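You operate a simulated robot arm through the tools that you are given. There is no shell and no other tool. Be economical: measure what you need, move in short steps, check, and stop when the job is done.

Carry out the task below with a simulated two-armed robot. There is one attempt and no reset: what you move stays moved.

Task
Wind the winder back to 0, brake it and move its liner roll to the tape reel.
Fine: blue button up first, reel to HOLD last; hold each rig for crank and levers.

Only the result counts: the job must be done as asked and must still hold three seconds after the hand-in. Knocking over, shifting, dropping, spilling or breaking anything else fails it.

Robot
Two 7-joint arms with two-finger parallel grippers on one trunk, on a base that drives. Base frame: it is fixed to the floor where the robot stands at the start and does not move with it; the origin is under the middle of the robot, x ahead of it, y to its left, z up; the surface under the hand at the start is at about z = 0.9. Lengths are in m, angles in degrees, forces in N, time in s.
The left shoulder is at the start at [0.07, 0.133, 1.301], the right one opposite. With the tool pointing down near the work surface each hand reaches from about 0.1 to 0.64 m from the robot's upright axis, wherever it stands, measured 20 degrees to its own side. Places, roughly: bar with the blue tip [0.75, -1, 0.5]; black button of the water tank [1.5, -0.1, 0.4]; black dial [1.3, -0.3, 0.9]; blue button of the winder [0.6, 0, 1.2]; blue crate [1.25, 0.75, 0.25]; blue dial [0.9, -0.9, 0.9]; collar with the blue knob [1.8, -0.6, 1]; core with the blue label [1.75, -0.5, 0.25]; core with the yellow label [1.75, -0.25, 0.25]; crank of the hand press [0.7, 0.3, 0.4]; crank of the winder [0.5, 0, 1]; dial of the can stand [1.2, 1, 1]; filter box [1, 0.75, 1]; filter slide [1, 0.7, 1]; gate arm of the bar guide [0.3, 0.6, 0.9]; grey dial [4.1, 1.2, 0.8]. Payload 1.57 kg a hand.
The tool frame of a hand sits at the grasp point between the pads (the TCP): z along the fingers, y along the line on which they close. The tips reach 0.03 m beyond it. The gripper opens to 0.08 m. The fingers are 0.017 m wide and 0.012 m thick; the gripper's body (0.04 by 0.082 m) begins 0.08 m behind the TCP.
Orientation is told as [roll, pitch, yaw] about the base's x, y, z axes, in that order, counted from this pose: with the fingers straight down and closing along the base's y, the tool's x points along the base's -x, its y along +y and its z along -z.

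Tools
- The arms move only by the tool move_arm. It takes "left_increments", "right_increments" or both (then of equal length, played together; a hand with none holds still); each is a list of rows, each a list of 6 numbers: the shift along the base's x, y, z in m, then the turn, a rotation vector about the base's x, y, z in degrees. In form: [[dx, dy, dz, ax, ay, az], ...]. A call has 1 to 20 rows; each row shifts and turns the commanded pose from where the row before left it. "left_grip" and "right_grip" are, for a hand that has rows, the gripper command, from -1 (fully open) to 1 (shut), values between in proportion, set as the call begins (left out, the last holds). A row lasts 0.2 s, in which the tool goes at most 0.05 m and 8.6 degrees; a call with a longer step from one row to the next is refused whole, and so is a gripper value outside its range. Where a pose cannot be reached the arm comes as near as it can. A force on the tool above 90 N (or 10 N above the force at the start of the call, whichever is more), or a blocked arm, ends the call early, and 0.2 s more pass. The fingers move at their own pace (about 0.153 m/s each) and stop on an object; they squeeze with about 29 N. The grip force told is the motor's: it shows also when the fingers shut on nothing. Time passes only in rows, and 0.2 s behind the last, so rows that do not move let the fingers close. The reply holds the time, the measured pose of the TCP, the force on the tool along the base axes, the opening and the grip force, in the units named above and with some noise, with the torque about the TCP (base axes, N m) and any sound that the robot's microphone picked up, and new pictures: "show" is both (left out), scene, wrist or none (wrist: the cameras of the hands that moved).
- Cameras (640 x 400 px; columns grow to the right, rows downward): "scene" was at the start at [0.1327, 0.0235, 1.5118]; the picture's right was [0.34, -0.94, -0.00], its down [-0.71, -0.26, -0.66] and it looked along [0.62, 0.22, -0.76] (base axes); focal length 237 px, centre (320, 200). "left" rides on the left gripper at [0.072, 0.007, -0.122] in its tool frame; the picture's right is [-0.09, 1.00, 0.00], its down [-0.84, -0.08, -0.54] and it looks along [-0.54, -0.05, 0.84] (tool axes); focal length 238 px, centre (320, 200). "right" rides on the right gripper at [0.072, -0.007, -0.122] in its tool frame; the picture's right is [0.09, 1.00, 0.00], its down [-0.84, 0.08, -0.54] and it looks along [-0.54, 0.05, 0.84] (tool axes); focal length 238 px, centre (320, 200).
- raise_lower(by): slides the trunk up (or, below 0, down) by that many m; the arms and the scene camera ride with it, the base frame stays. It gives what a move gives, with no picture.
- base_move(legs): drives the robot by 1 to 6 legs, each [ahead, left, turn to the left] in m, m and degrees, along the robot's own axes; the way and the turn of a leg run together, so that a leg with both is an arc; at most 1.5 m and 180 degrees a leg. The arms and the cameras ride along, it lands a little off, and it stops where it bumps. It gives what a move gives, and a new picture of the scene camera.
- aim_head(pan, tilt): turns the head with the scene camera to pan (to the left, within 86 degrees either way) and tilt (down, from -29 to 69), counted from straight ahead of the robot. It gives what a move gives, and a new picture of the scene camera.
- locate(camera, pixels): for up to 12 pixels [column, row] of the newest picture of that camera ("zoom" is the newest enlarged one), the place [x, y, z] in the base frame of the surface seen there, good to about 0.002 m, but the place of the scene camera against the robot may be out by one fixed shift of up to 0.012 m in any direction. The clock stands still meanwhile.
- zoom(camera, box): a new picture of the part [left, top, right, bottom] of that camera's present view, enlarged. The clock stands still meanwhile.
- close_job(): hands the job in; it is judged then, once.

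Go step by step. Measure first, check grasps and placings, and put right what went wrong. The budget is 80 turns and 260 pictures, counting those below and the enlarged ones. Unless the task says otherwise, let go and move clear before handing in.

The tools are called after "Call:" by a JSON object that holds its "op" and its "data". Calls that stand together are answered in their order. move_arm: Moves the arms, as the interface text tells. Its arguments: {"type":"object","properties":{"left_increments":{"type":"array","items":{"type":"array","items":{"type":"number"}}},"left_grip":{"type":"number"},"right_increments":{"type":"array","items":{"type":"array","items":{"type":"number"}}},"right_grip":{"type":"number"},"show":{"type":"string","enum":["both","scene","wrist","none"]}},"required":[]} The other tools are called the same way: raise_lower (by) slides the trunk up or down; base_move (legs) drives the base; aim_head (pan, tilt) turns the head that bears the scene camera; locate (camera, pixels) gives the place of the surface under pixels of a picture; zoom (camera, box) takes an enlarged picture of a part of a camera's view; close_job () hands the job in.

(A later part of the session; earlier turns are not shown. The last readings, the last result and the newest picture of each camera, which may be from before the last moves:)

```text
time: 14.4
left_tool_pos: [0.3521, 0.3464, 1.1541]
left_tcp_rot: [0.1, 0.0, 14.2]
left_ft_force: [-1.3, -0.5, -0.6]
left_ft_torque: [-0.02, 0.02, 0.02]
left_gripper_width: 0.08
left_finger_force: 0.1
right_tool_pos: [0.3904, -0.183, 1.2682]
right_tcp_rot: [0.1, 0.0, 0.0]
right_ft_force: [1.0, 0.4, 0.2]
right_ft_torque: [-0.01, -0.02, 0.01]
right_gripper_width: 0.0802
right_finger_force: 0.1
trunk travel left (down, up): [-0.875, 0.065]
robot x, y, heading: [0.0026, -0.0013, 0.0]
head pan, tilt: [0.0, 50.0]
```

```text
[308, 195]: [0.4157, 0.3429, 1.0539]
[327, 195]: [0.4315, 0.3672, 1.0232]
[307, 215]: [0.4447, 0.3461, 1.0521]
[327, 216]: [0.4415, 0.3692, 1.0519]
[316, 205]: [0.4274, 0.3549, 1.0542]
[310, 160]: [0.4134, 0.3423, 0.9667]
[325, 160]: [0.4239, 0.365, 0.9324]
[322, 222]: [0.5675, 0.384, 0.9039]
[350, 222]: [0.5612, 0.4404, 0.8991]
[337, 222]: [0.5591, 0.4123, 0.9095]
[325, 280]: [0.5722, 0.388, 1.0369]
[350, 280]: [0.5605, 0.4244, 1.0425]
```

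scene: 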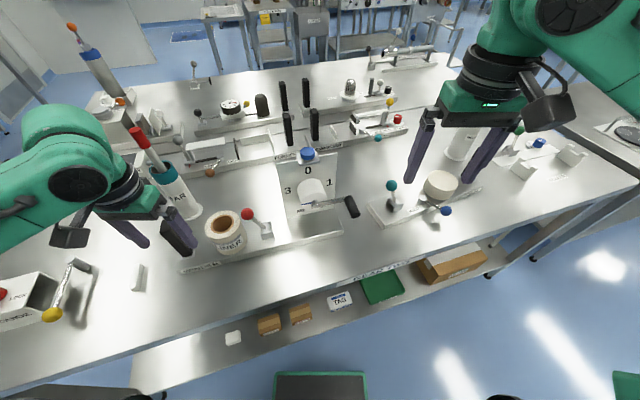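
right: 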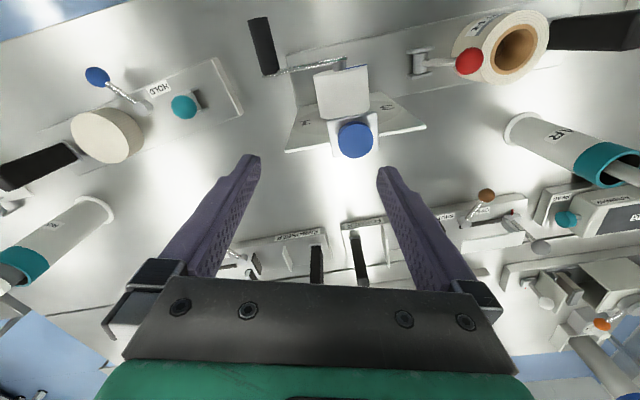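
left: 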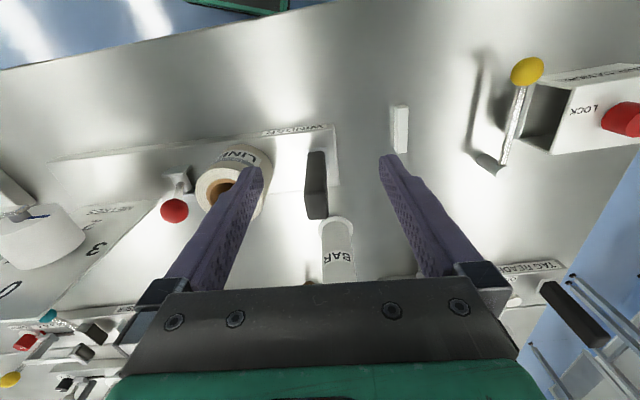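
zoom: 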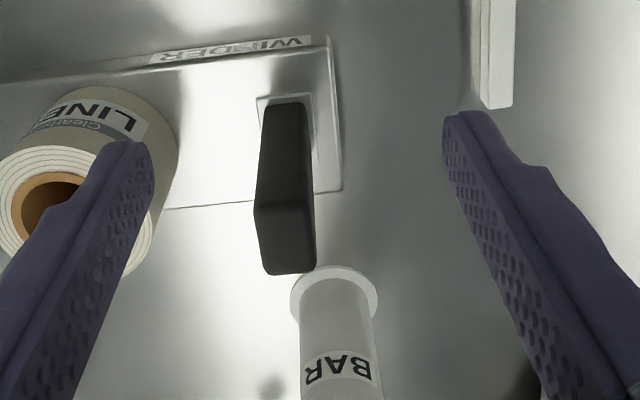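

The handle centre is (0.430, 0.355), top 1.054. I'll lower the left hand over it and grip.

Call:
{"op": "move_arm", "data": {"left_increments": [[0.04, 0.005, 0, 0, 0, 0], [0.038, 0.004, 0.0, 0, 0, 0], [0, 0.0, -0.04, 0, 0, 0], [0, 0.0, -0.04, 0, 0, 0], [0, 0.0, -0.035, 0, 0, 0], [0, 0, 0, 0, 0, 0]], "show": "wrist"}}

Call:
{"op": "move_arm", "data": {"left_increments": [[0, 0, 0, 0, 0, 0], [0, 0, 0, 0, 0, 0], [0, 0, 0, 0, 0, 0]], "left_grip": 1, "show": "scene"}}

```text
time: 15.8
left_tool_pos: [0.4286, 0.3558, 1.0381]
left_tcp_rot: [-0.1, 0.1, 14.1]
left_ft_force: [1.2, 0.3, 0.3]
left_ft_torque: [0.04, 0.02, 0.0]
left_gripper_width: 0.0798
left_finger_force: 0.1
right_tool_pos: [0.3911, -0.1831, 1.2695]
right_tcp_rot: [0.0, 0.0, 0.1]
right_ft_force: [0.8, 0.6, -0.7]
right_ft_torque: [0.0, 0.0, -0.02]
right_gripper_width: 0.0799
right_finger_force: 0.2
trunk travel left (down, up): [-0.875, 0.065]
robot x, y, heading: [-0.0007, -0.0015, -0.1]
head pan, tilt: [0.0, 50.0]
```

left: 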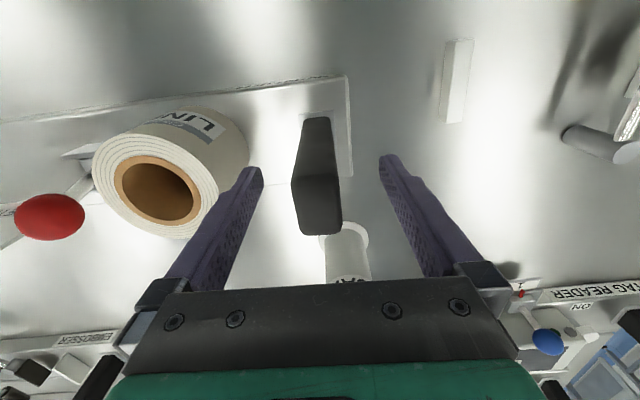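

```text
time: 16.6
left_tool_pos: [0.43, 0.3553, 1.038]
left_tcp_rot: [0.0, 0.1, 14.1]
left_ft_force: [-1.4, -1.9, -0.1]
left_ft_torque: [-0.17, -0.08, 0.51]
left_gripper_width: 0.0264
left_finger_force: 28.7
right_tool_pos: [0.39, -0.1845, 1.2683]
right_tcp_rot: [0.0, 0.0, -0.1]
right_ft_force: [-1.3, -0.7, 0.3]
right_ft_torque: [-0.01, 0.02, -0.01]
right_gripper_width: 0.08
right_finger_force: 0.0
trunk travel left (down, up): [-0.875, 0.065]
robot x, y, heading: [-0.0027, 0.0015, -0.1]
head pan, tilt: [0.0, 50.0]
```

scene: 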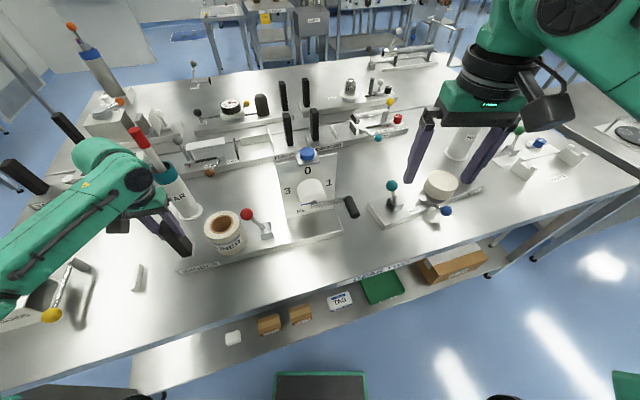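

Gripped at 0.026 m wide. I'll drag the rig back about 0.026 m in -y, slowly.

Call:
{"op": "move_arm", "data": {"left_increments": [[0.001, -0.006, 0, 0, 0, 0], [0.001, -0.007, 0, 0, 0, 0], [0.001, -0.007, 0, 0, 0, 0], [0, -0.006, 0, 0, 0, 0], [0, 0, 0, 0, 0, 0]], "show": "scene"}}

Call:
{"op": "zoom", "data": {"camera": "scene", "box": [180, 140, 380, 280]}}

```text
time: 17.8
left_tool_pos: [0.4339, 0.3308, 1.0375]
left_tcp_rot: [0.0, 0.1, 14.1]
left_ft_force: [0.5, 3.0, 0.3]
left_ft_torque: [0.19, -0.34, 0.51]
left_gripper_width: 0.0263
left_finger_force: 28.8
right_tool_pos: [0.3917, -0.1825, 1.269]
right_tcp_rot: [-0.1, 0.2, 0.1]
right_ft_force: [0.0, -0.4, 0.7]
right_ft_torque: [0.01, 0.03, 0.04]
right_gripper_width: 0.0797
right_finger_force: 0.0
trunk travel left (down, up): [-0.875, 0.065]
robot x, y, heading: [-0.0003, -0.0035, -0.2]
head pan, tilt: [0.0, 50.0]
```

scene: 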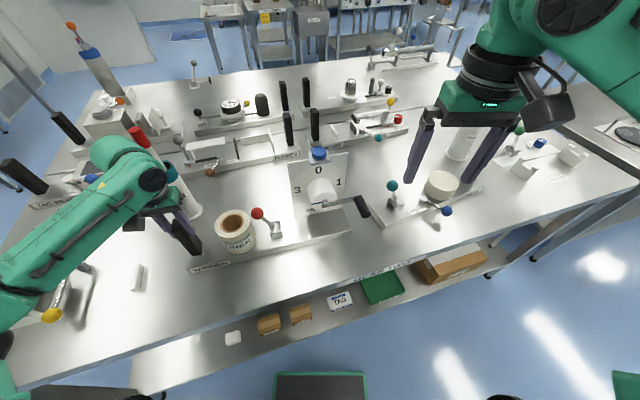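

```text
2.86 times, centred on (280, 210) of scene
```

zoom: 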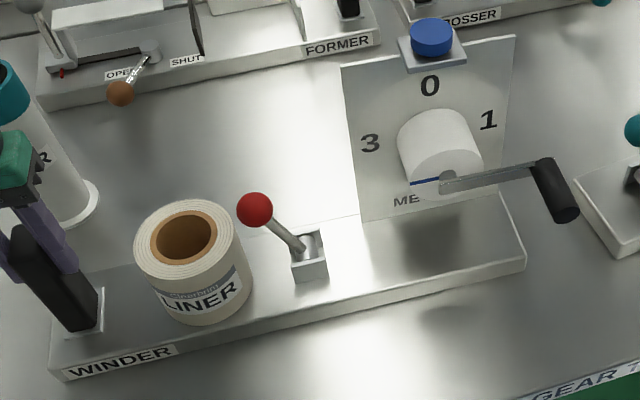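

The rig is back within about a millimetre or two of its start pixels and held. Now I'll move the right hand over the button for a wrist reading.

Call:
{"op": "move_arm", "data": {"right_increments": [[0.03, 0.035, 0, 0, 0, 0], [0.03, 0.035, 0, 0, 0, 0], [0.03, 0.035, 0, 0, 0, 5], [0.03, 0.035, 0, 0, 0, 5], [0.03, 0.03, 0, 0, 0, 4]], "show": "wrist"}}

Call:
{"op": "zoom", "data": {"camera": "right", "box": [220, 40, 420, 200]}}

```text
time: 19.0
left_tool_pos: [0.4356, 0.3322, 1.0368]
left_tcp_rot: [-0.2, 0.1, 14.1]
left_ft_force: [1.2, 1.0, 0.0]
left_ft_torque: [-0.32, -0.06, 0.19]
left_gripper_width: 0.0258
left_finger_force: 28.9
right_tool_pos: [0.5426, -0.0113, 1.2662]
right_tcp_rot: [-0.2, 0.1, 14.1]
right_ft_force: [-0.1, 0.5, -0.1]
right_ft_torque: [-0.03, -0.01, 0.05]
right_gripper_width: 0.0797
right_finger_force: 0.1
trunk travel left (down, up): [-0.875, 0.065]
robot x, y, heading: [0.0038, 0.0022, 0.1]
head pan, tilt: [0.0, 50.0]
```

right: 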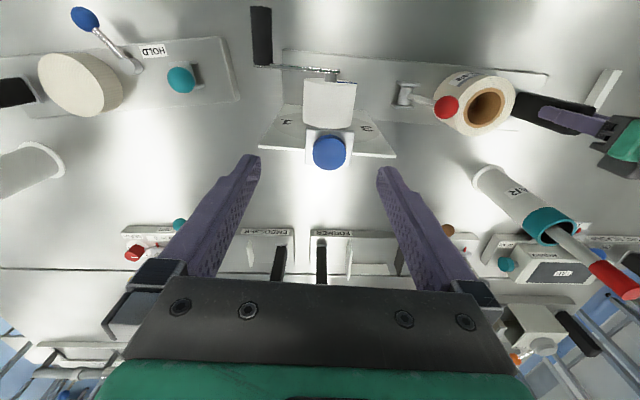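

```text
2.50 times, centred on (320, 120) of right
```

zoom: 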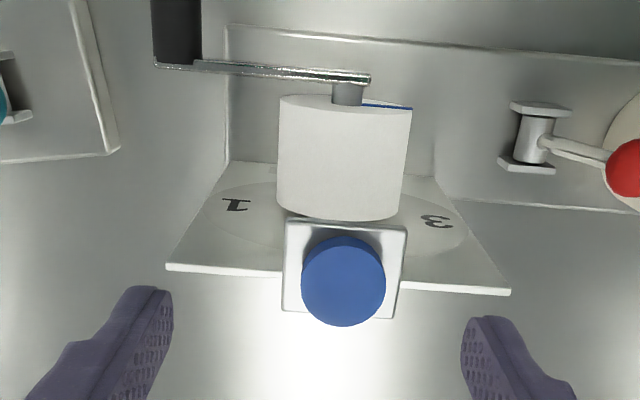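

Call:
{"op": "locate", "data": {"camera": "zoom", "pixels": [[343, 278], [305, 278], [380, 278], [343, 245], [343, 312], [295, 225], [180, 266], [500, 290], [175, 10], [180, 55], [345, 72], [347, 95]]}}

```text
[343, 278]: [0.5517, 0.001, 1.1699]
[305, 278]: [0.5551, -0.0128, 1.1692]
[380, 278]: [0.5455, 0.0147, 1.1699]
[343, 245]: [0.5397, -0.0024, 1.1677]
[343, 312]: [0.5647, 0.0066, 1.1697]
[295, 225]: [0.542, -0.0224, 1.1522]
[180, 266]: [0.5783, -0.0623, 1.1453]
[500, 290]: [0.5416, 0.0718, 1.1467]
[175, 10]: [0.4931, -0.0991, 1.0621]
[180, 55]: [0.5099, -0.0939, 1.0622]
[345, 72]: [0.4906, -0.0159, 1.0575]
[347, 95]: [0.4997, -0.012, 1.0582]
```

The button centre is (0.552, 0.002), top 1.170. I'll lower the open fingers around it, close and lift gently.

Call:
{"op": "move_arm", "data": {"right_increments": [[0.009, 0.013, -0.03, 0, 0, 0], [0, 0, -0.03, 0, 0, 0], [0, 0, -0.018, 0, 0, 0], [0, 0, 0, 0, 0, 0]], "show": "none"}}

Call:
{"op": "move_arm", "data": {"right_increments": [[0, 0, 0, 0, 0, 0], [0, 0, 0, 0, 0, 0], [0, 0, 0, 0, 0, 0]], "right_grip": 1, "show": "wrist"}}

```text
time: 20.0
left_tool_pos: [0.4349, 0.3323, 1.0386]
left_tcp_rot: [-0.1, 0.1, 14.1]
left_ft_force: [1.0, 1.3, 0.1]
left_ft_torque: [0.12, -0.17, 0.56]
left_gripper_width: 0.0259
left_finger_force: 29.0
right_tool_pos: [0.5508, 0.0022, 1.1899]
right_tcp_rot: [0.1, 0.1, 14.0]
right_ft_force: [0.0, -0.3, 0.8]
right_ft_torque: [0.0, 0.01, -0.01]
right_gripper_width: 0.08
right_finger_force: 0.1
trunk travel left (down, up): [-0.875, 0.065]
robot x, y, heading: [-0.0028, 0.0043, -0.1]
head pan, tilt: [0.0, 50.0]
```

```text
time: 20.8
left_tool_pos: [0.4345, 0.3309, 1.0376]
left_tcp_rot: [0.0, 0.1, 14.1]
left_ft_force: [1.8, -0.9, 0.2]
left_ft_torque: [0.28, -0.01, 0.59]
left_gripper_width: 0.0262
left_finger_force: 28.9
right_tool_pos: [0.5503, 0.0002, 1.1892]
right_tcp_rot: [-0.1, 0.1, 14.1]
right_ft_force: [-1.6, 2.5, 0.3]
right_ft_torque: [0.07, 0.1, 0.04]
right_gripper_width: 0.033
right_finger_force: 29.0
trunk travel left (down, up): [-0.875, 0.065]
robot x, y, heading: [-0.0028, -0.0024, 0.2]
head pan, tilt: [0.0, 50.0]
```

right: 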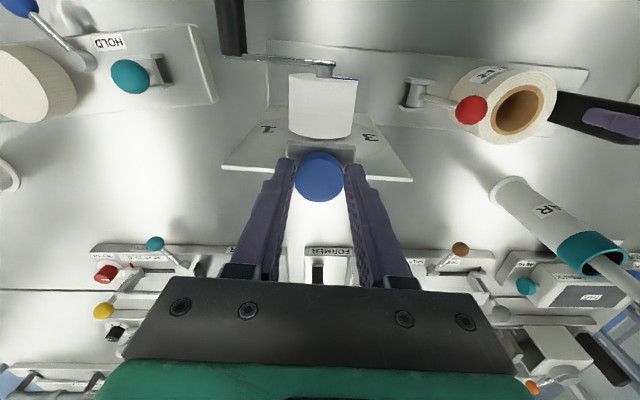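

Gripped, width 0.033. Now I'll pull up in small steps and watch the force.

Call:
{"op": "move_arm", "data": {"right_increments": [[0, 0, 0.003, 0, 0, 0], [0, 0, 0.003, 0, 0, 0], [0, 0, 0.003, 0, 0, 0], [0, 0, 0, 0, 0, 0]], "show": "scene"}}

Call:
{"op": "zoom", "data": {"camera": "scene", "box": [280, 130, 360, 190]}}

```text
time: 21.8
left_tool_pos: [0.434, 0.3299, 1.0379]
left_tcp_rot: [-0.2, 0.1, 14.0]
left_ft_force: [2.7, -4.1, 1.6]
left_ft_torque: [0.31, 0.01, 0.46]
left_gripper_width: 0.0262
left_finger_force: 28.4
right_tool_pos: [0.5492, 0.0021, 1.1998]
right_tcp_rot: [0.0, 0.0, 14.1]
right_ft_force: [-2.3, 6.5, 0.8]
right_ft_torque: [0.12, 0.24, 0.0]
right_gripper_width: 0.0331
right_finger_force: 29.2
trunk travel left (down, up): [-0.875, 0.065]
robot x, y, heading: [-0.0039, 0.0005, 0.1]
head pan, tilt: [0.0, 50.0]
```

scene: 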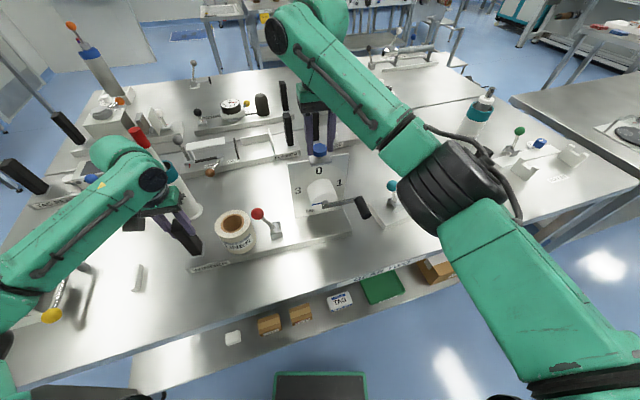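

```text
6.67 times, centred on (320, 160) of scene
```

zoom: 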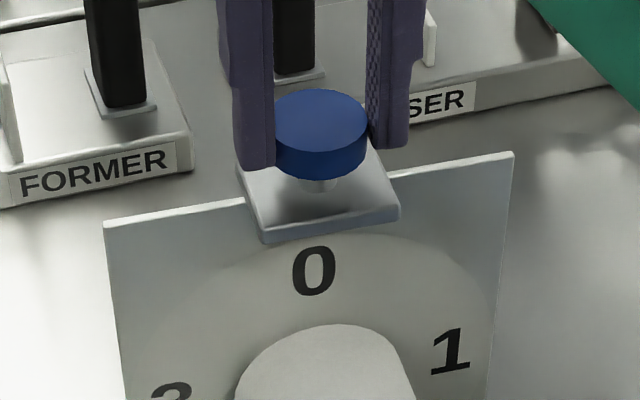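

The button is coming up, with its stem showing below it at zoom (318,185). I'll pull on until it stops.

Call:
{"op": "move_arm", "data": {"right_increments": [[0, 0, 0.002, 0, 0, 0], [0, 0, 0.002, 0, 0, 0], [0, 0, 0.002, 0, 0, 0], [0, 0, 0, 0, 0, 0]], "show": "none"}}

Call:
{"op": "zoom", "data": {"camera": "scene", "box": [280, 130, 360, 190]}}

```text
time: 22.8
left_tool_pos: [0.4348, 0.3302, 1.0371]
left_tcp_rot: [-0.1, 0.2, 14.0]
left_ft_force: [3.0, -8.2, 0.0]
left_ft_torque: [-0.23, 0.21, 0.35]
left_gripper_width: 0.0259
left_finger_force: 28.9
right_tool_pos: [0.5509, 0.001, 1.204]
right_tcp_rot: [0.0, 0.2, 13.9]
right_ft_force: [-3.6, 7.5, -0.8]
right_ft_torque: [0.18, -0.17, -0.07]
right_gripper_width: 0.0333
right_finger_force: 28.4
trunk travel left (down, up): [-0.875, 0.065]
robot x, y, heading: [0.0033, 0.0017, 0.2]
head pan, tilt: [0.0, 50.0]
```

```text
6.67 times, centred on (320, 160) of scene
```

zoom: 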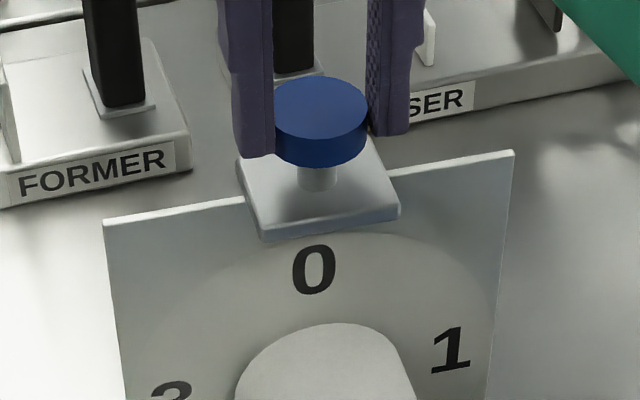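

Call:
{"op": "move_arm", "data": {"right_increments": [[0, 0, 0.003, 0, 0, 0], [0, 0, 0.003, 0, 0, 0], [0, 0, 0.003, 0, 0, 0], [0, 0, 0, 0, 0, 0]], "show": "none"}}

Call:
{"op": "zoom", "data": {"camera": "scene", "box": [280, 130, 360, 190]}}

```text
time: 23.8
left_tool_pos: [0.4364, 0.3286, 1.0374]
left_tcp_rot: [-0.2, -0.1, 13.9]
left_ft_force: [10.0, -21.2, 13.1]
left_ft_torque: [-1.46, -0.46, 0.3]
left_gripper_width: 0.0263
left_finger_force: 29.2
right_tool_pos: [0.5502, 0.0011, 1.2131]
right_tcp_rot: [0.4, 0.4, 14.3]
right_ft_force: [-8.8, 21.7, -23.4]
right_ft_torque: [0.29, 0.26, 0.12]
right_gripper_width: 0.0333
right_finger_force: 29.2
trunk travel left (down, up): [-0.875, 0.065]
robot x, y, heading: [-0.0008, -0.0015, 0.1]
head pan, tilt: [0.0, 50.0]
```

```text
6.67 times, centred on (320, 160) of scene
```

zoom: 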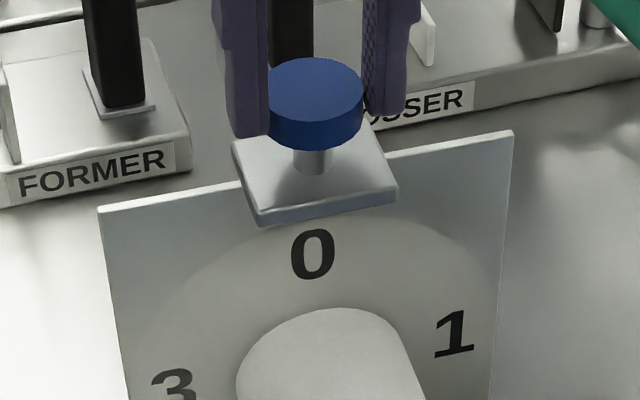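

The stop is reached and the rig is starting to lift. I'll come back down 0.006, release and check that the button stays up.

Call:
{"op": "move_arm", "data": {"right_increments": [[0, 0, -0.003, 0, 0, 0], [0, 0, -0.002, 0, 0, 0], [0, 0, -0.001, 0, 0, 0], [0, 0, 0, 0, 0, 0]], "show": "none"}}

Call:
{"op": "move_arm", "data": {"right_increments": [[0, 0, 0, 0, 0, 0], [0, 0, 0, 0, 0, 0], [0, 0, 0, 0, 0, 0], [0, 0, 0.03, 0, 0, 0], [0, 0, 0.03, 0, 0, 0], [-0.03, -0.03, 0.0, 0, 0, 0], [-0.03, -0.03, 0.0, 0, 0, 0], [-0.03, -0.03, 0.0, 0, 0, 0]], "right_grip": -1, "show": "both"}}

Call:
{"op": "zoom", "data": {"camera": "scene", "box": [180, 140, 380, 280]}}

```text
time: 24.8
left_tool_pos: [0.436, 0.3291, 1.0375]
left_tcp_rot: [0.0, 0.1, 14.1]
left_ft_force: [10.2, -22.3, 9.6]
left_ft_torque: [-0.45, -0.14, 0.51]
left_gripper_width: 0.0259
left_finger_force: 28.4
right_tool_pos: [0.5502, -0.0009, 1.2074]
right_tcp_rot: [0.3, 0.2, 14.2]
right_ft_force: [-9.2, 20.4, -19.5]
right_ft_torque: [0.37, 0.48, 0.11]
right_gripper_width: 0.033
right_finger_force: 28.8
trunk travel left (down, up): [-0.875, 0.065]
robot x, y, heading: [0.0023, -0.0017, 0.0]
head pan, tilt: [0.0, 50.0]
```

```text
time: 26.6
left_tool_pos: [0.4345, 0.3302, 1.0367]
left_tcp_rot: [-0.1, 0.2, 14.2]
left_ft_force: [-0.7, 2.9, -5.7]
left_ft_torque: [-0.08, 0.34, 0.33]
left_gripper_width: 0.0258
left_finger_force: 28.9
right_tool_pos: [0.5498, 0.0018, 1.2689]
right_tcp_rot: [-0.2, 0.1, 14.1]
right_ft_force: [0.4, 0.0, -0.4]
right_ft_torque: [-0.03, -0.01, 0.02]
right_gripper_width: 0.0799
right_finger_force: 0.2
right hand out of reach, approached as far as the arm can: row 6, 7, 8
trunk travel left (down, up): [-0.875, 0.065]
robot x, y, heading: [0.0013, 0.0024, -0.1]
head pan, tilt: [0.0, 50.0]
```

scene: 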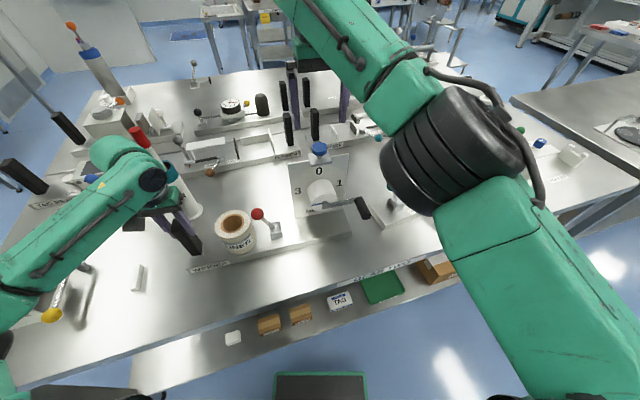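
right: 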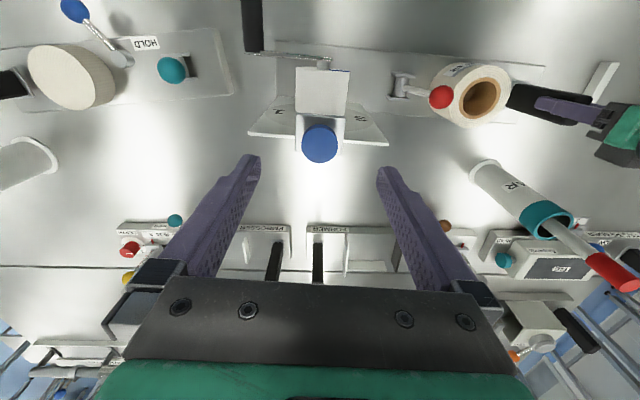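

```text
2.86 times, centred on (280, 210) of scene
```

zoom: 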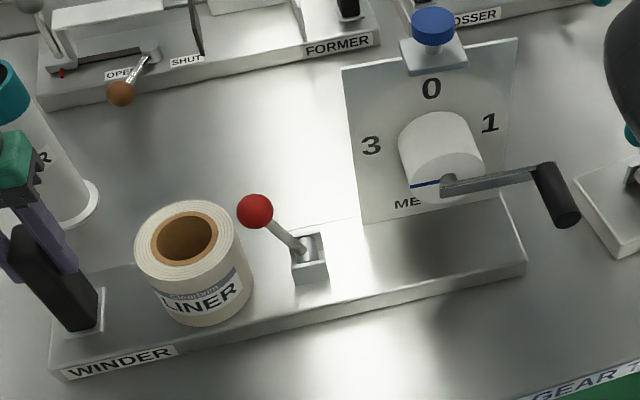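

The button now stands up on its stem (zoom (433,45)). The right arm could not back off at that height and yaw, so I'll retreat with the yaw turned back and a little lower.

Call:
{"op": "move_arm", "data": {"right_increments": [[0, 0, -0.005, 0, 0, -7], [0, 0, -0.005, 0, 0, -7], [-0.02, -0.02, 0, 0, 0, 0], [-0.02, -0.03, 0, 0, 0, 0], [0, 0, 0, 0, 0, 0]], "show": "wrist"}}

```text
time: 27.8
left_tool_pos: [0.434, 0.3307, 1.0374]
left_tcp_rot: [0.0, 0.1, 13.9]
left_ft_force: [-0.6, 0.2, -6.3]
left_ft_torque: [0.26, -0.15, 0.16]
left_gripper_width: 0.026
left_finger_force: 29.1
right_tool_pos: [0.5101, -0.0494, 1.2591]
right_tcp_rot: [-0.1, 0.2, 0.0]
right_ft_force: [0.2, -0.3, -0.4]
right_ft_torque: [0.01, 0.01, -0.03]
right_gripper_width: 0.08
right_finger_force: 0.0
trunk travel left (down, up): [-0.875, 0.065]
robot x, y, heading: [0.0035, -0.0027, 0.0]
head pan, tilt: [0.0, 50.0]
```

right: 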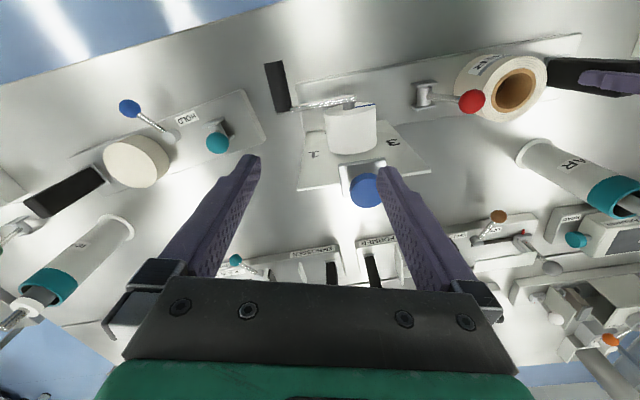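

Call:
{"op": "move_arm", "data": {"right_increments": [[-0.035, -0.02, 0, 0, 0, 0], [-0.035, -0.03, 0, 0, 0, 0], [-0.02, -0.02, -0.02, 0, 0, 0], [0, 0, -0.04, 0, 0, 5], [0, 0, -0.04, 0, 0, 5], [0, 0, 0, 0, 0, 4]], "show": "wrist"}}

Call:
{"op": "zoom", "data": {"camera": "right", "box": [220, 120, 420, 270]}}

```text
time: 29.2
left_tool_pos: [0.4344, 0.3292, 1.0385]
left_tcp_rot: [0.0, 0.1, 14.2]
left_ft_force: [0.2, -0.5, -7.7]
left_ft_torque: [0.06, -0.26, 0.36]
left_gripper_width: 0.0258
left_finger_force: 28.6
right_tool_pos: [0.4205, -0.1206, 1.1588]
right_tcp_rot: [0.0, 0.0, 14.1]
right_ft_force: [-0.9, 0.0, 0.3]
right_ft_torque: [0.0, 0.03, 0.03]
right_gripper_width: 0.08
right_finger_force: 0.0
trunk travel left (down, up): [-0.875, 0.065]
robot x, y, heading: [-0.0, 0.0008, 0.2]
head pan, tilt: [0.0, 50.0]
```

right: 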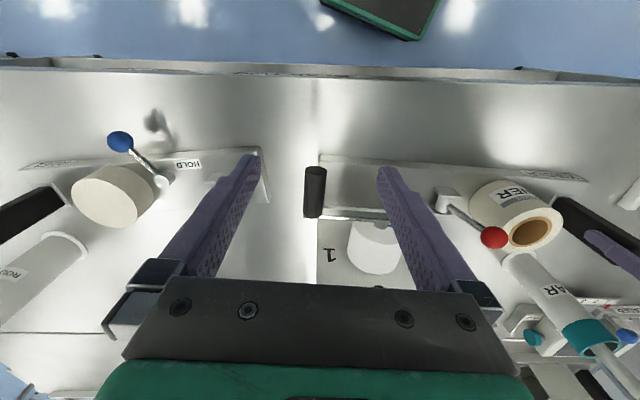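

```text
2.67 times, centred on (320, 195) of right
```

zoom: 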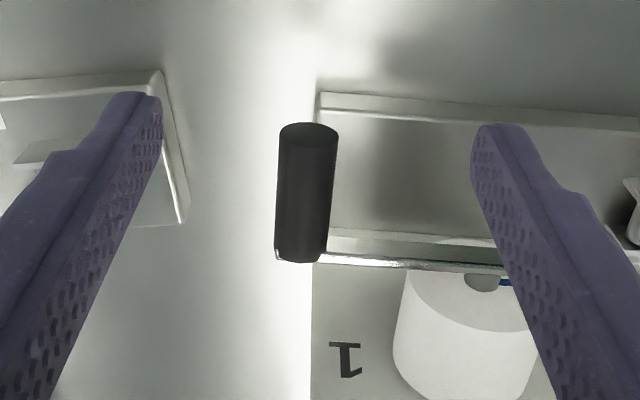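

Call:
{"op": "locate", "data": {"camera": "zoom", "pixels": [[308, 150], [306, 180], [304, 200], [302, 240], [284, 195], [328, 195], [308, 128], [303, 256], [400, 262], [483, 285], [475, 280], [240, 300]]}}

```text
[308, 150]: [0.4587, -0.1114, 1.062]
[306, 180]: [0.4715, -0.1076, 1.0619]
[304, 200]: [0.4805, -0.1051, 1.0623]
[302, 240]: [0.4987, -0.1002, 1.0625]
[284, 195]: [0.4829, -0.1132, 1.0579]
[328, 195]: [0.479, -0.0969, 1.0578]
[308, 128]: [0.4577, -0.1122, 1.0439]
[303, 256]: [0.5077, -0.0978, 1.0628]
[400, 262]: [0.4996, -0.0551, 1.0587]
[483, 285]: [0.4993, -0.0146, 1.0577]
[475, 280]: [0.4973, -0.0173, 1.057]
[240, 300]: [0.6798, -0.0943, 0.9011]
```

The handle axis runs near 15.5° yaw, its centre about (0.475, -0.107, 1.0515), crank radius about 0.080. I'll move onto it and grip.

Call:
{"op": "move_arm", "data": {"right_increments": [[0.03, 0.007, 0, 0, 0, 1], [0.0245, 0.007, -0.02, 0, 0, 0], [0, 0, -0.04, 0, 0, 0], [0, 0, -0.035, 0, 0, 0], [0, 0, -0.012, 0, 0, 0], [0, 0, 0, 0, 0, 0]], "show": "wrist"}}

Call:
{"op": "move_arm", "data": {"right_increments": [[0, 0, 0, 0, 0, 0], [0, 0, 0, 0, 0, 0], [0, 0, 0, 0, 0, 0]], "right_grip": 1, "show": "none"}}

```text
time: 30.6
left_tool_pos: [0.4336, 0.3294, 1.0384]
left_tcp_rot: [0.0, 0.2, 14.1]
left_ft_force: [2.1, 0.0, -6.9]
left_ft_torque: [-0.01, -0.06, 0.48]
left_gripper_width: 0.0258
left_finger_force: 29.2
right_tool_pos: [0.4743, -0.1049, 1.0512]
right_tcp_rot: [0.1, 0.1, 15.0]
right_ft_force: [-0.6, -0.2, -0.1]
right_ft_torque: [0.0, 0.0, 0.02]
right_gripper_width: 0.0799
right_finger_force: 0.0
trunk travel left (down, up): [-0.875, 0.065]
robot x, y, heading: [-0.0002, -0.0028, 0.1]
head pan, tilt: [0.0, 50.0]
```

right: 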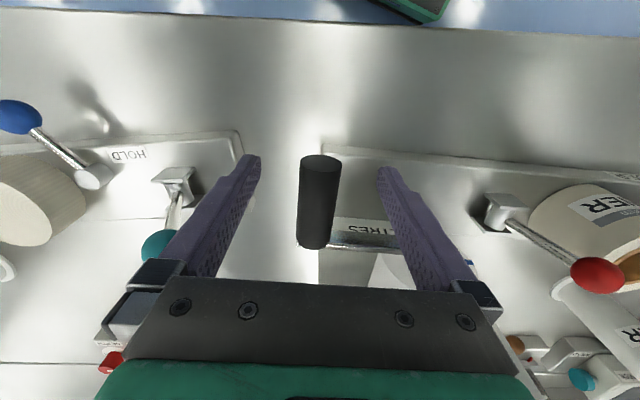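

```text
time: 31.4
left_tool_pos: [0.4344, 0.3302, 1.0379]
left_tcp_rot: [0.1, 0.2, 14.1]
left_ft_force: [-0.1, 4.9, -6.0]
left_ft_torque: [-0.4, 0.08, 0.4]
left_gripper_width: 0.0257
left_finger_force: 28.6
right_tool_pos: [0.4755, -0.1064, 1.0515]
right_tcp_rot: [-0.1, 0.0, 15.0]
right_ft_force: [1.4, -6.4, 0.1]
right_ft_torque: [-0.1, 0.04, -0.22]
right_gripper_width: 0.0239
right_finger_force: 29.4
trunk travel left (down, up): [-0.875, 0.065]
robot x, y, heading: [0.0003, 0.0019, -0.0]
head pan, tilt: [0.0, 50.0]
```

Gripped at 0.024 m. I'll first wind 45° back (handle up and over, counter-clockwise from the front) and check.

Call:
{"op": "move_arm", "data": {"right_increments": [[-0.0007, 0.0026, 0.0207, 0, 0, 0], [-0.0021, 0.0077, 0.0193, 0, 0, 0], [-0.0034, 0.0122, 0.0166, 0, 0, 0], [0, 0, 0, 0, 0, 0]], "show": "scene"}}

Call:
{"op": "zoom", "data": {"camera": "scene", "box": [180, 140, 380, 280]}}

```text
time: 32.4
left_tool_pos: [0.4329, 0.333, 1.0387]
left_tcp_rot: [0.4, 0.1, 14.3]
left_ft_force: [-3.3, 35.1, -12.4]
left_ft_torque: [-0.65, -0.72, 0.23]
left_gripper_width: 0.026
left_finger_force: 29.1
right_tool_pos: [0.4684, -0.0861, 1.1122]
right_tcp_rot: [-0.6, -0.2, 14.7]
right_ft_force: [8.0, -36.0, 19.3]
right_ft_torque: [-0.38, -0.37, -0.08]
right_gripper_width: 0.0235
right_finger_force: 29.3
trunk travel left (down, up): [-0.875, 0.065]
robot x, y, heading: [0.0021, -0.0007, 0.0]
head pan, tilt: [0.0, 50.0]
```

scene: 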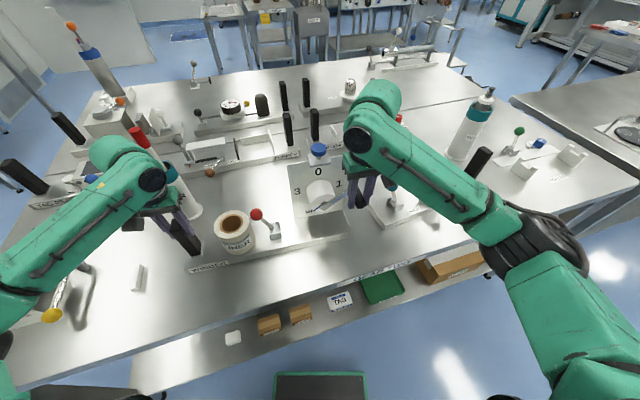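

```text
2.86 times, centred on (280, 210) of scene
```

zoom: 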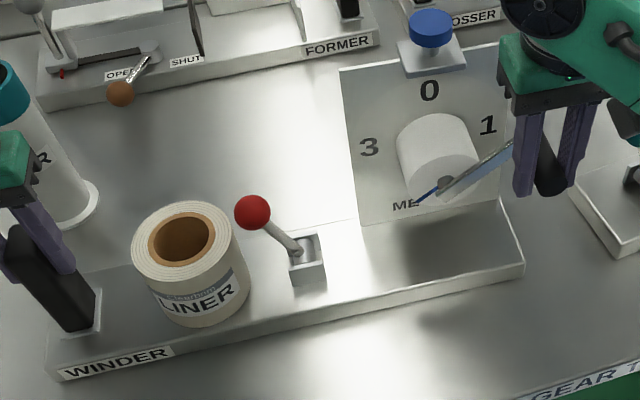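

The drum is turning the right way (index moving down past METRES), but a -36 N side force says the real radius is larger than 0.08. I'll re-measure the hub and handle now.

Call:
{"op": "locate", "data": {"camera": "zoom", "pixels": [[443, 183], [440, 193], [450, 190], [510, 148], [550, 190], [478, 170], [545, 170], [400, 150], [478, 150], [440, 115], [420, 200]]}}

```text
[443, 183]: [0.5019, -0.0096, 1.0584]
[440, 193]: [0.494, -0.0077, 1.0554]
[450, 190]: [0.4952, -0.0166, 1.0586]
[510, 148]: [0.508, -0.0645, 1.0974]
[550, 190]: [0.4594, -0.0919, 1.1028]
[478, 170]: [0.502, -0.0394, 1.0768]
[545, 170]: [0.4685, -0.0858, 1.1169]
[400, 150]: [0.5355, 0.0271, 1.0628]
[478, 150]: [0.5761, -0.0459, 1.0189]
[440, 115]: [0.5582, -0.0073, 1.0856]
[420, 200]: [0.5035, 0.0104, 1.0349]
```

The crank stands near 38° and the fingers slipped about 0.01 m up the handle, with the true radius about 0.0825. Over the top the pads push sideways, so I'll go on to 120° with corrected steps.

Call:
{"op": "move_arm", "data": {"right_increments": [[-0.0022, 0.0081, 0.0139, 0, 0, 0], [-0.0025, 0.0092, 0.0065, 0, 0, 0], [-0.0053, 0.0192, 0.0082, 0, 0, 0], [-0.0057, 0.0206, 0.0028, 0, 0, 0], [-0.0057, 0.0206, -0.0028, 0, 0, 0], [-0.0053, 0.0192, -0.0082, 0, 0, 0], [0, 0, 0, 0, 0, 0]], "show": "scene"}}

Call:
{"op": "zoom", "data": {"camera": "scene", "box": [180, 140, 380, 280]}}

```text
time: 34.0
left_tool_pos: [0.4332, 0.3357, 1.037]
left_tcp_rot: [0.9, 0.1, 14.7]
left_ft_force: [-6.5, 57.8, -22.0]
left_ft_torque: [-0.91, -0.61, -0.49]
left_gripper_width: 0.0266
left_finger_force: 28.9
right_tool_pos: [0.4436, 0.0073, 1.1292]
right_tcp_rot: [-1.1, 0.2, 14.5]
right_ft_force: [8.8, -56.9, 21.8]
right_ft_torque: [-0.44, -0.35, -0.45]
right_gripper_width: 0.0755
right_finger_force: 28.7
trunk travel left (down, up): [-0.875, 0.065]
robot x, y, heading: [0.0028, 0.0005, 0.2]
head pan, tilt: [0.0, 50.0]
```

scene: 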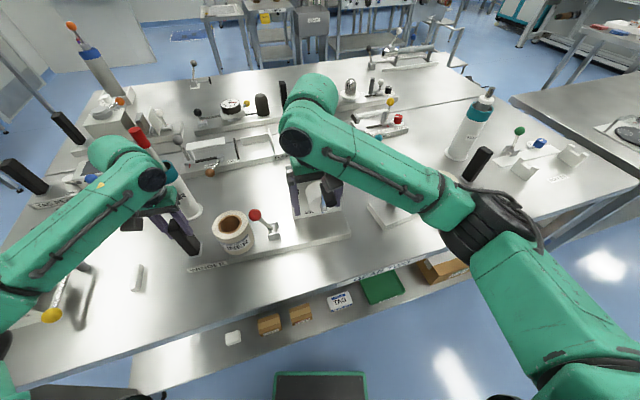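

```text
2.86 times, centred on (280, 210) of scene
```

zoom: 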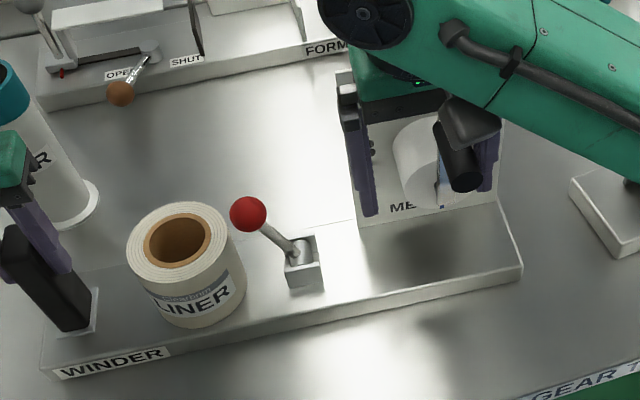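

The fingers were forced open (width 0.0755, -57 N), so the crank lags. I'll ease back toward it and measure where the handle is.

Call:
{"op": "move_arm", "data": {"right_increments": [[0.004, -0.0145, 0.004, 0, 0, 0], [0.004, -0.0145, 0.004, 0, 0, 0], [0, 0, 0, 0, 0, 0]], "right_grip": -1, "show": "both"}}

Call:
{"op": "zoom", "data": {"camera": "scene", "box": [270, 140, 390, 240]}}

Call:
{"op": "zoom", "data": {"camera": "right", "box": [200, 100, 440, 290]}}

```text
time: 34.8
left_tool_pos: [0.434, 0.3282, 1.0375]
left_tcp_rot: [-0.3, 0.1, 13.9]
left_ft_force: [-0.5, -1.7, -7.6]
left_ft_torque: [0.31, -0.02, -0.4]
left_gripper_width: 0.026
left_finger_force: 28.9
right_tool_pos: [0.4488, -0.0156, 1.1363]
right_tcp_rot: [0.2, 0.1, 15.2]
right_ft_force: [-0.4, 0.2, 0.0]
right_ft_torque: [-0.01, -0.02, -0.01]
right_gripper_width: 0.0801
right_finger_force: 0.1
trunk travel left (down, up): [-0.875, 0.065]
robot x, y, heading: [0.0018, 0.0001, -0.0]
head pan, tilt: [0.0, 50.0]
```

scene: 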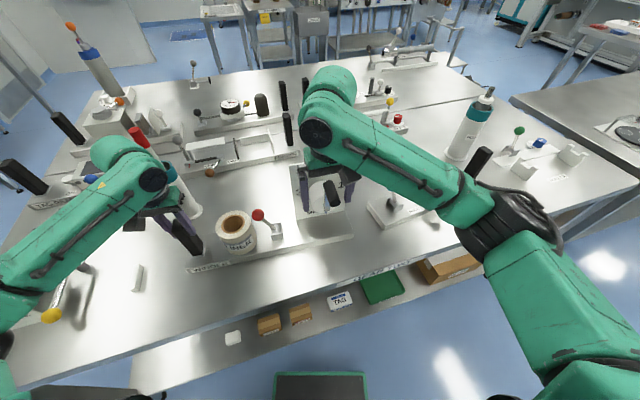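
right: 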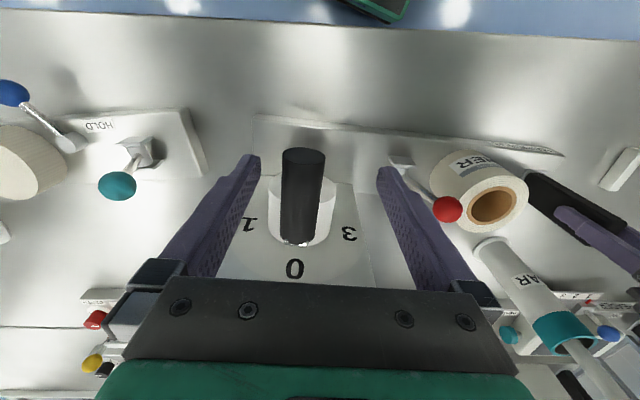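

```text
4.00 times, centred on (330, 190) of scene
```

zoom: 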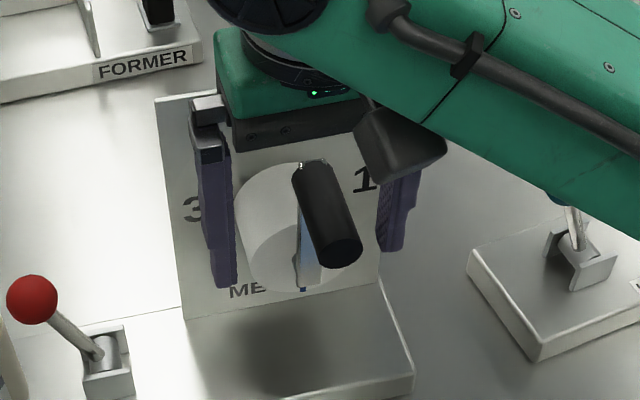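

```text
2.11 times, centred on (320, 195) of right
```

zoom: 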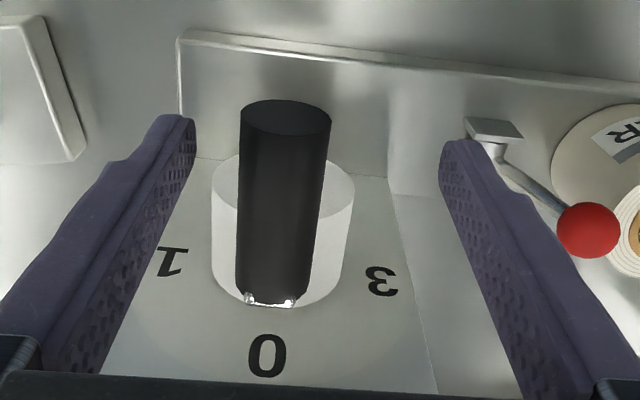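

Call:
{"op": "locate", "data": {"camera": "right", "pixels": [[303, 165], [302, 180], [300, 210], [297, 235], [304, 152], [292, 190], [314, 190], [330, 210], [275, 205], [303, 195]]}}

```text
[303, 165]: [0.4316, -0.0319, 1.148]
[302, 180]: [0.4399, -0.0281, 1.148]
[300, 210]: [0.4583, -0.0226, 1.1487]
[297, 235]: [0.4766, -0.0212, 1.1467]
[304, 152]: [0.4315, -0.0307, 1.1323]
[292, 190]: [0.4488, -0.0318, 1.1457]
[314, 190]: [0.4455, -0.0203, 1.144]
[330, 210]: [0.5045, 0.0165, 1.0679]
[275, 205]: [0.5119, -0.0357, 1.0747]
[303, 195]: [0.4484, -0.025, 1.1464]
```

The handle is at the top (axis near z 1.136), which gives a radius of 0.085 and a hub height of 1.0505. I'll re-centre, grip and continue with this circle to 135°.

Call:
{"op": "move_arm", "data": {"right_increments": [[0, -0.0105, 0, 0, 0, 0], [0, 0, 0.003, 0, 0, 0]], "show": "none"}}

Call:
{"op": "move_arm", "data": {"right_increments": [[0, 0, 0, 0, 0, 0], [0, 0, 0, 0, 0, 0], [0, 0, 0, 0, 0, 0]], "right_grip": 1, "show": "none"}}

Call:
{"op": "move_arm", "data": {"right_increments": [[-0.003, 0.0106, -0.001, 0, 0, 0], [-0.0029, 0.0106, -0.0019, 0, 0, 0], [-0.0028, 0.0101, -0.0037, 0, 0, 0], [-0.0027, 0.0097, -0.0048, 0, 0, 0], [0, 0, 0, 0, 0, 0]], "show": "scene"}}

```text
time: 35.4
left_tool_pos: [0.4339, 0.3291, 1.0376]
left_tcp_rot: [0.0, 0.1, 14.0]
left_ft_force: [0.2, -3.0, -7.4]
left_ft_torque: [-0.22, -0.11, -0.56]
left_gripper_width: 0.026
left_finger_force: 28.8
right_tool_pos: [0.4499, -0.0259, 1.1402]
right_tcp_rot: [-0.1, 0.1, 15.1]
right_ft_force: [0.6, 0.3, -1.0]
right_ft_torque: [0.0, 0.01, -0.03]
right_gripper_width: 0.0798
right_finger_force: 0.1
trunk travel left (down, up): [-0.875, 0.065]
robot x, y, heading: [-0.0022, 0.0028, 0.0]
head pan, tilt: [0.0, 50.0]
```

```text
time: 36.2
left_tool_pos: [0.4334, 0.3299, 1.0368]
left_tcp_rot: [0.0, 0.1, 14.1]
left_ft_force: [-1.3, -8.1, -6.9]
left_ft_torque: [0.15, -0.05, -0.21]
left_gripper_width: 0.0259
left_finger_force: 29.6
right_tool_pos: [0.4495, -0.027, 1.1388]
right_tcp_rot: [0.0, 0.1, 15.0]
right_ft_force: [-0.8, 5.1, 0.8]
right_ft_torque: [0.24, 0.16, -0.52]
right_gripper_width: 0.0238
right_finger_force: 28.9
trunk travel left (down, up): [-0.875, 0.065]
robot x, y, heading: [0.0011, 0.0007, 0.4]
head pan, tilt: [0.0, 50.0]
```

```text
time: 37.4
left_tool_pos: [0.4322, 0.337, 1.0382]
left_tcp_rot: [0.9, -0.1, 14.6]
left_ft_force: [-7.7, 58.6, -19.0]
left_ft_torque: [-0.81, -0.7, -0.61]
left_gripper_width: 0.0283
left_finger_force: 29.1
right_tool_pos: [0.4395, 0.0102, 1.1287]
right_tcp_rot: [-1.2, 0.1, 14.5]
right_ft_force: [11.4, -56.1, 25.1]
right_ft_torque: [-0.55, -0.53, -0.54]
right_gripper_width: 0.0772
right_finger_force: 28.8
trunk travel left (down, up): [-0.875, 0.065]
robot x, y, heading: [0.0015, -0.0019, -0.1]
head pan, tilt: [0.0, 50.0]
```

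scene: 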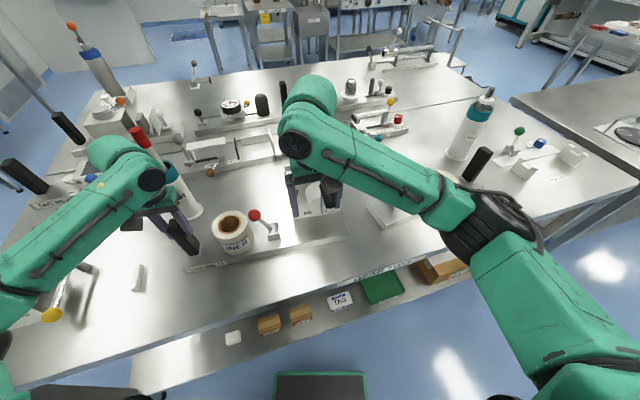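

The handle again refuses to pass the top, so there may be an end stop there, with the crank arm pointing at 0. I'll release, back away and look closely at the dial.

Call:
{"op": "move_arm", "data": {"right_increments": [[0.004, -0.0145, 0.003, 0, 0, 0], [0.004, -0.0145, 0.003, 0, 0, 0], [0.003, -0.01, 0.005, 0, 0, 0], [0, 0, 0.04, 0, 0, 0], [-0.01, 0, 0.04, 0, 0, -5], [-0.03, -0.03, 0.0, 0, 0, -5], [-0.03, -0.035, 0, 0, 0, -5], [-0.02, -0.04, 0, 0, 0, 0], [0, -0.045, 0, 0, 0, 0], [0, -0.045, 0, 0, 0, 0]], "right_grip": -1, "show": "both"}}

Call:
{"op": "zoom", "data": {"camera": "scene", "box": [280, 130, 360, 220]}}

Call:
{"op": "zoom", "data": {"camera": "scene", "box": [180, 140, 380, 280]}}

```text
time: 39.6
left_tool_pos: [0.4326, 0.329, 1.0388]
left_tcp_rot: [0.1, 0.1, 14.2]
left_ft_force: [0.3, -1.2, -6.3]
left_ft_torque: [-0.32, -0.39, -0.12]
left_gripper_width: 0.026
left_finger_force: 29.1
right_tool_pos: [0.3572, -0.22, 1.2197]
right_tcp_rot: [0.0, 0.0, 0.1]
right_ft_force: [0.4, -1.1, 0.8]
right_ft_torque: [0.01, -0.05, 0.0]
right_gripper_width: 0.0802
right_finger_force: 0.1
trunk travel left (down, up): [-0.875, 0.065]
robot x, y, heading: [-0.0003, 0.0007, 0.0]
head pan, tilt: [0.0, 50.0]
```

scene: 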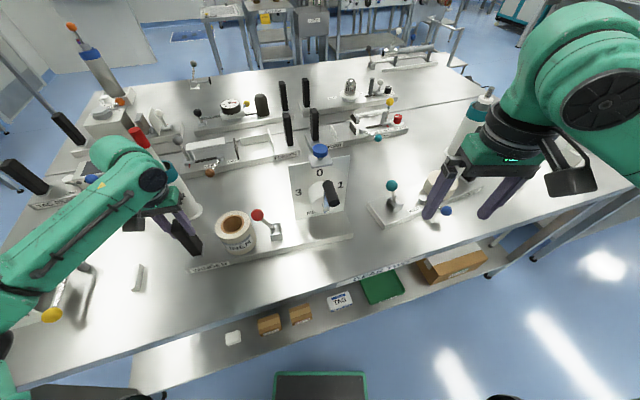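
right: 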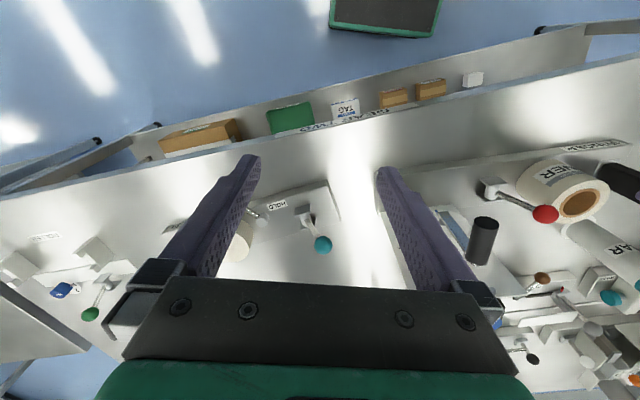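

```text
4.44 times, centred on (320, 175) of scene
```

zoom: 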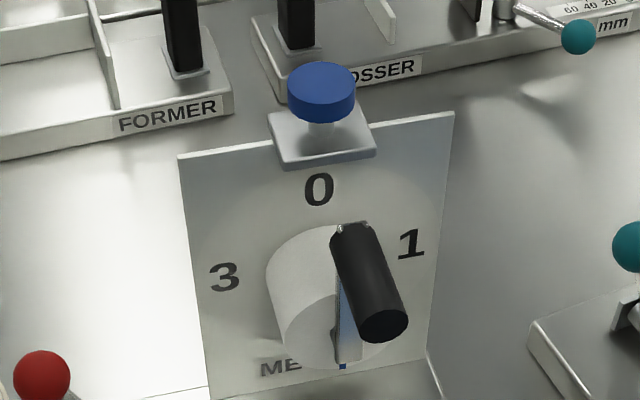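

```text
2.86 times, centred on (280, 210) of scene
```

zoom: 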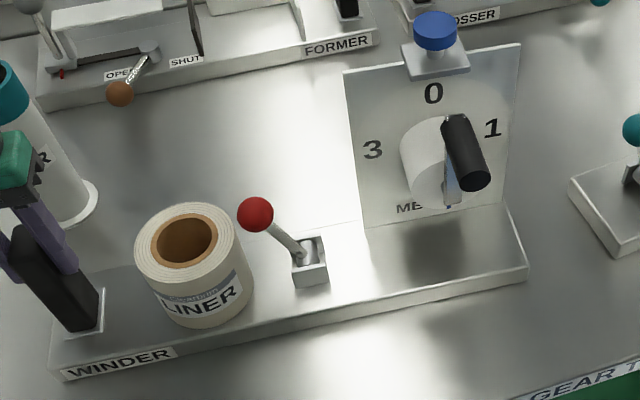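

The blue line now points down at 2, the arm points up at 0, and the crank is firmly stopped. I'll tilt the right wrist up to read the dial face head-on before deciding.

Call:
{"op": "move_arm", "data": {"right_increments": [[0, 0.02, -0.01, 0, -8, 0], [0, 0.02, -0.01, 0, -8, 0], [0, 0.02, -0.01, 0, -8, 0], [0, 0.02, -0.01, 0, -8, 0], [0, 0.02, -0.01, 0, -8, 0], [0, 0.02, -0.01, 0, -5, 0], [0, 0.01, 0, 0, 0, 0]], "show": "wrist"}}

Call:
{"op": "zoom", "data": {"camera": "right", "box": [240, 100, 440, 260]}}

```text
time: 41.2
left_tool_pos: [0.4334, 0.3302, 1.0392]
left_tcp_rot: [0.1, 0.0, 14.1]
left_ft_force: [-1.3, 0.9, -2.8]
left_ft_torque: [-0.11, 0.03, -0.39]
left_gripper_width: 0.026
left_finger_force: 29.3
right_tool_pos: [0.3578, -0.1506, 1.2078]
right_tcp_rot: [0.5, -10.0, 6.0]
right_ft_force: [-0.1, 0.2, -1.1]
right_ft_torque: [0.04, 0.0, 0.0]
right_gripper_width: 0.0797
right_finger_force: 0.1
right hand out of reach, approached as far as the arm can: row 2, 3, 4, 5, 6
trunk travel left (down, up): [-0.875, 0.065]
robot x, y, heading: [-0.003, 0.0003, -0.3]
head pan, tilt: [0.0, 50.0]
```

right: 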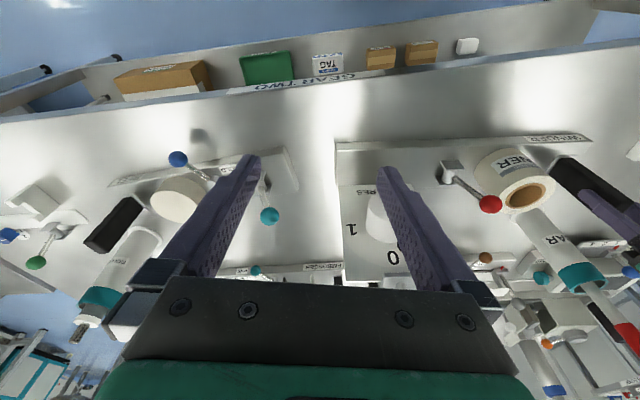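

```text
2.50 times, centred on (340, 180) of right
```

zoom: 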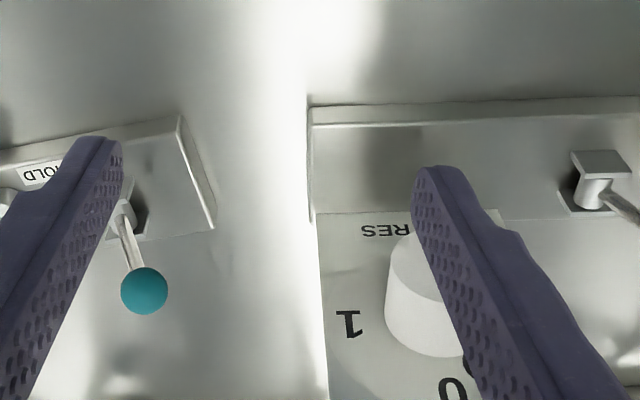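

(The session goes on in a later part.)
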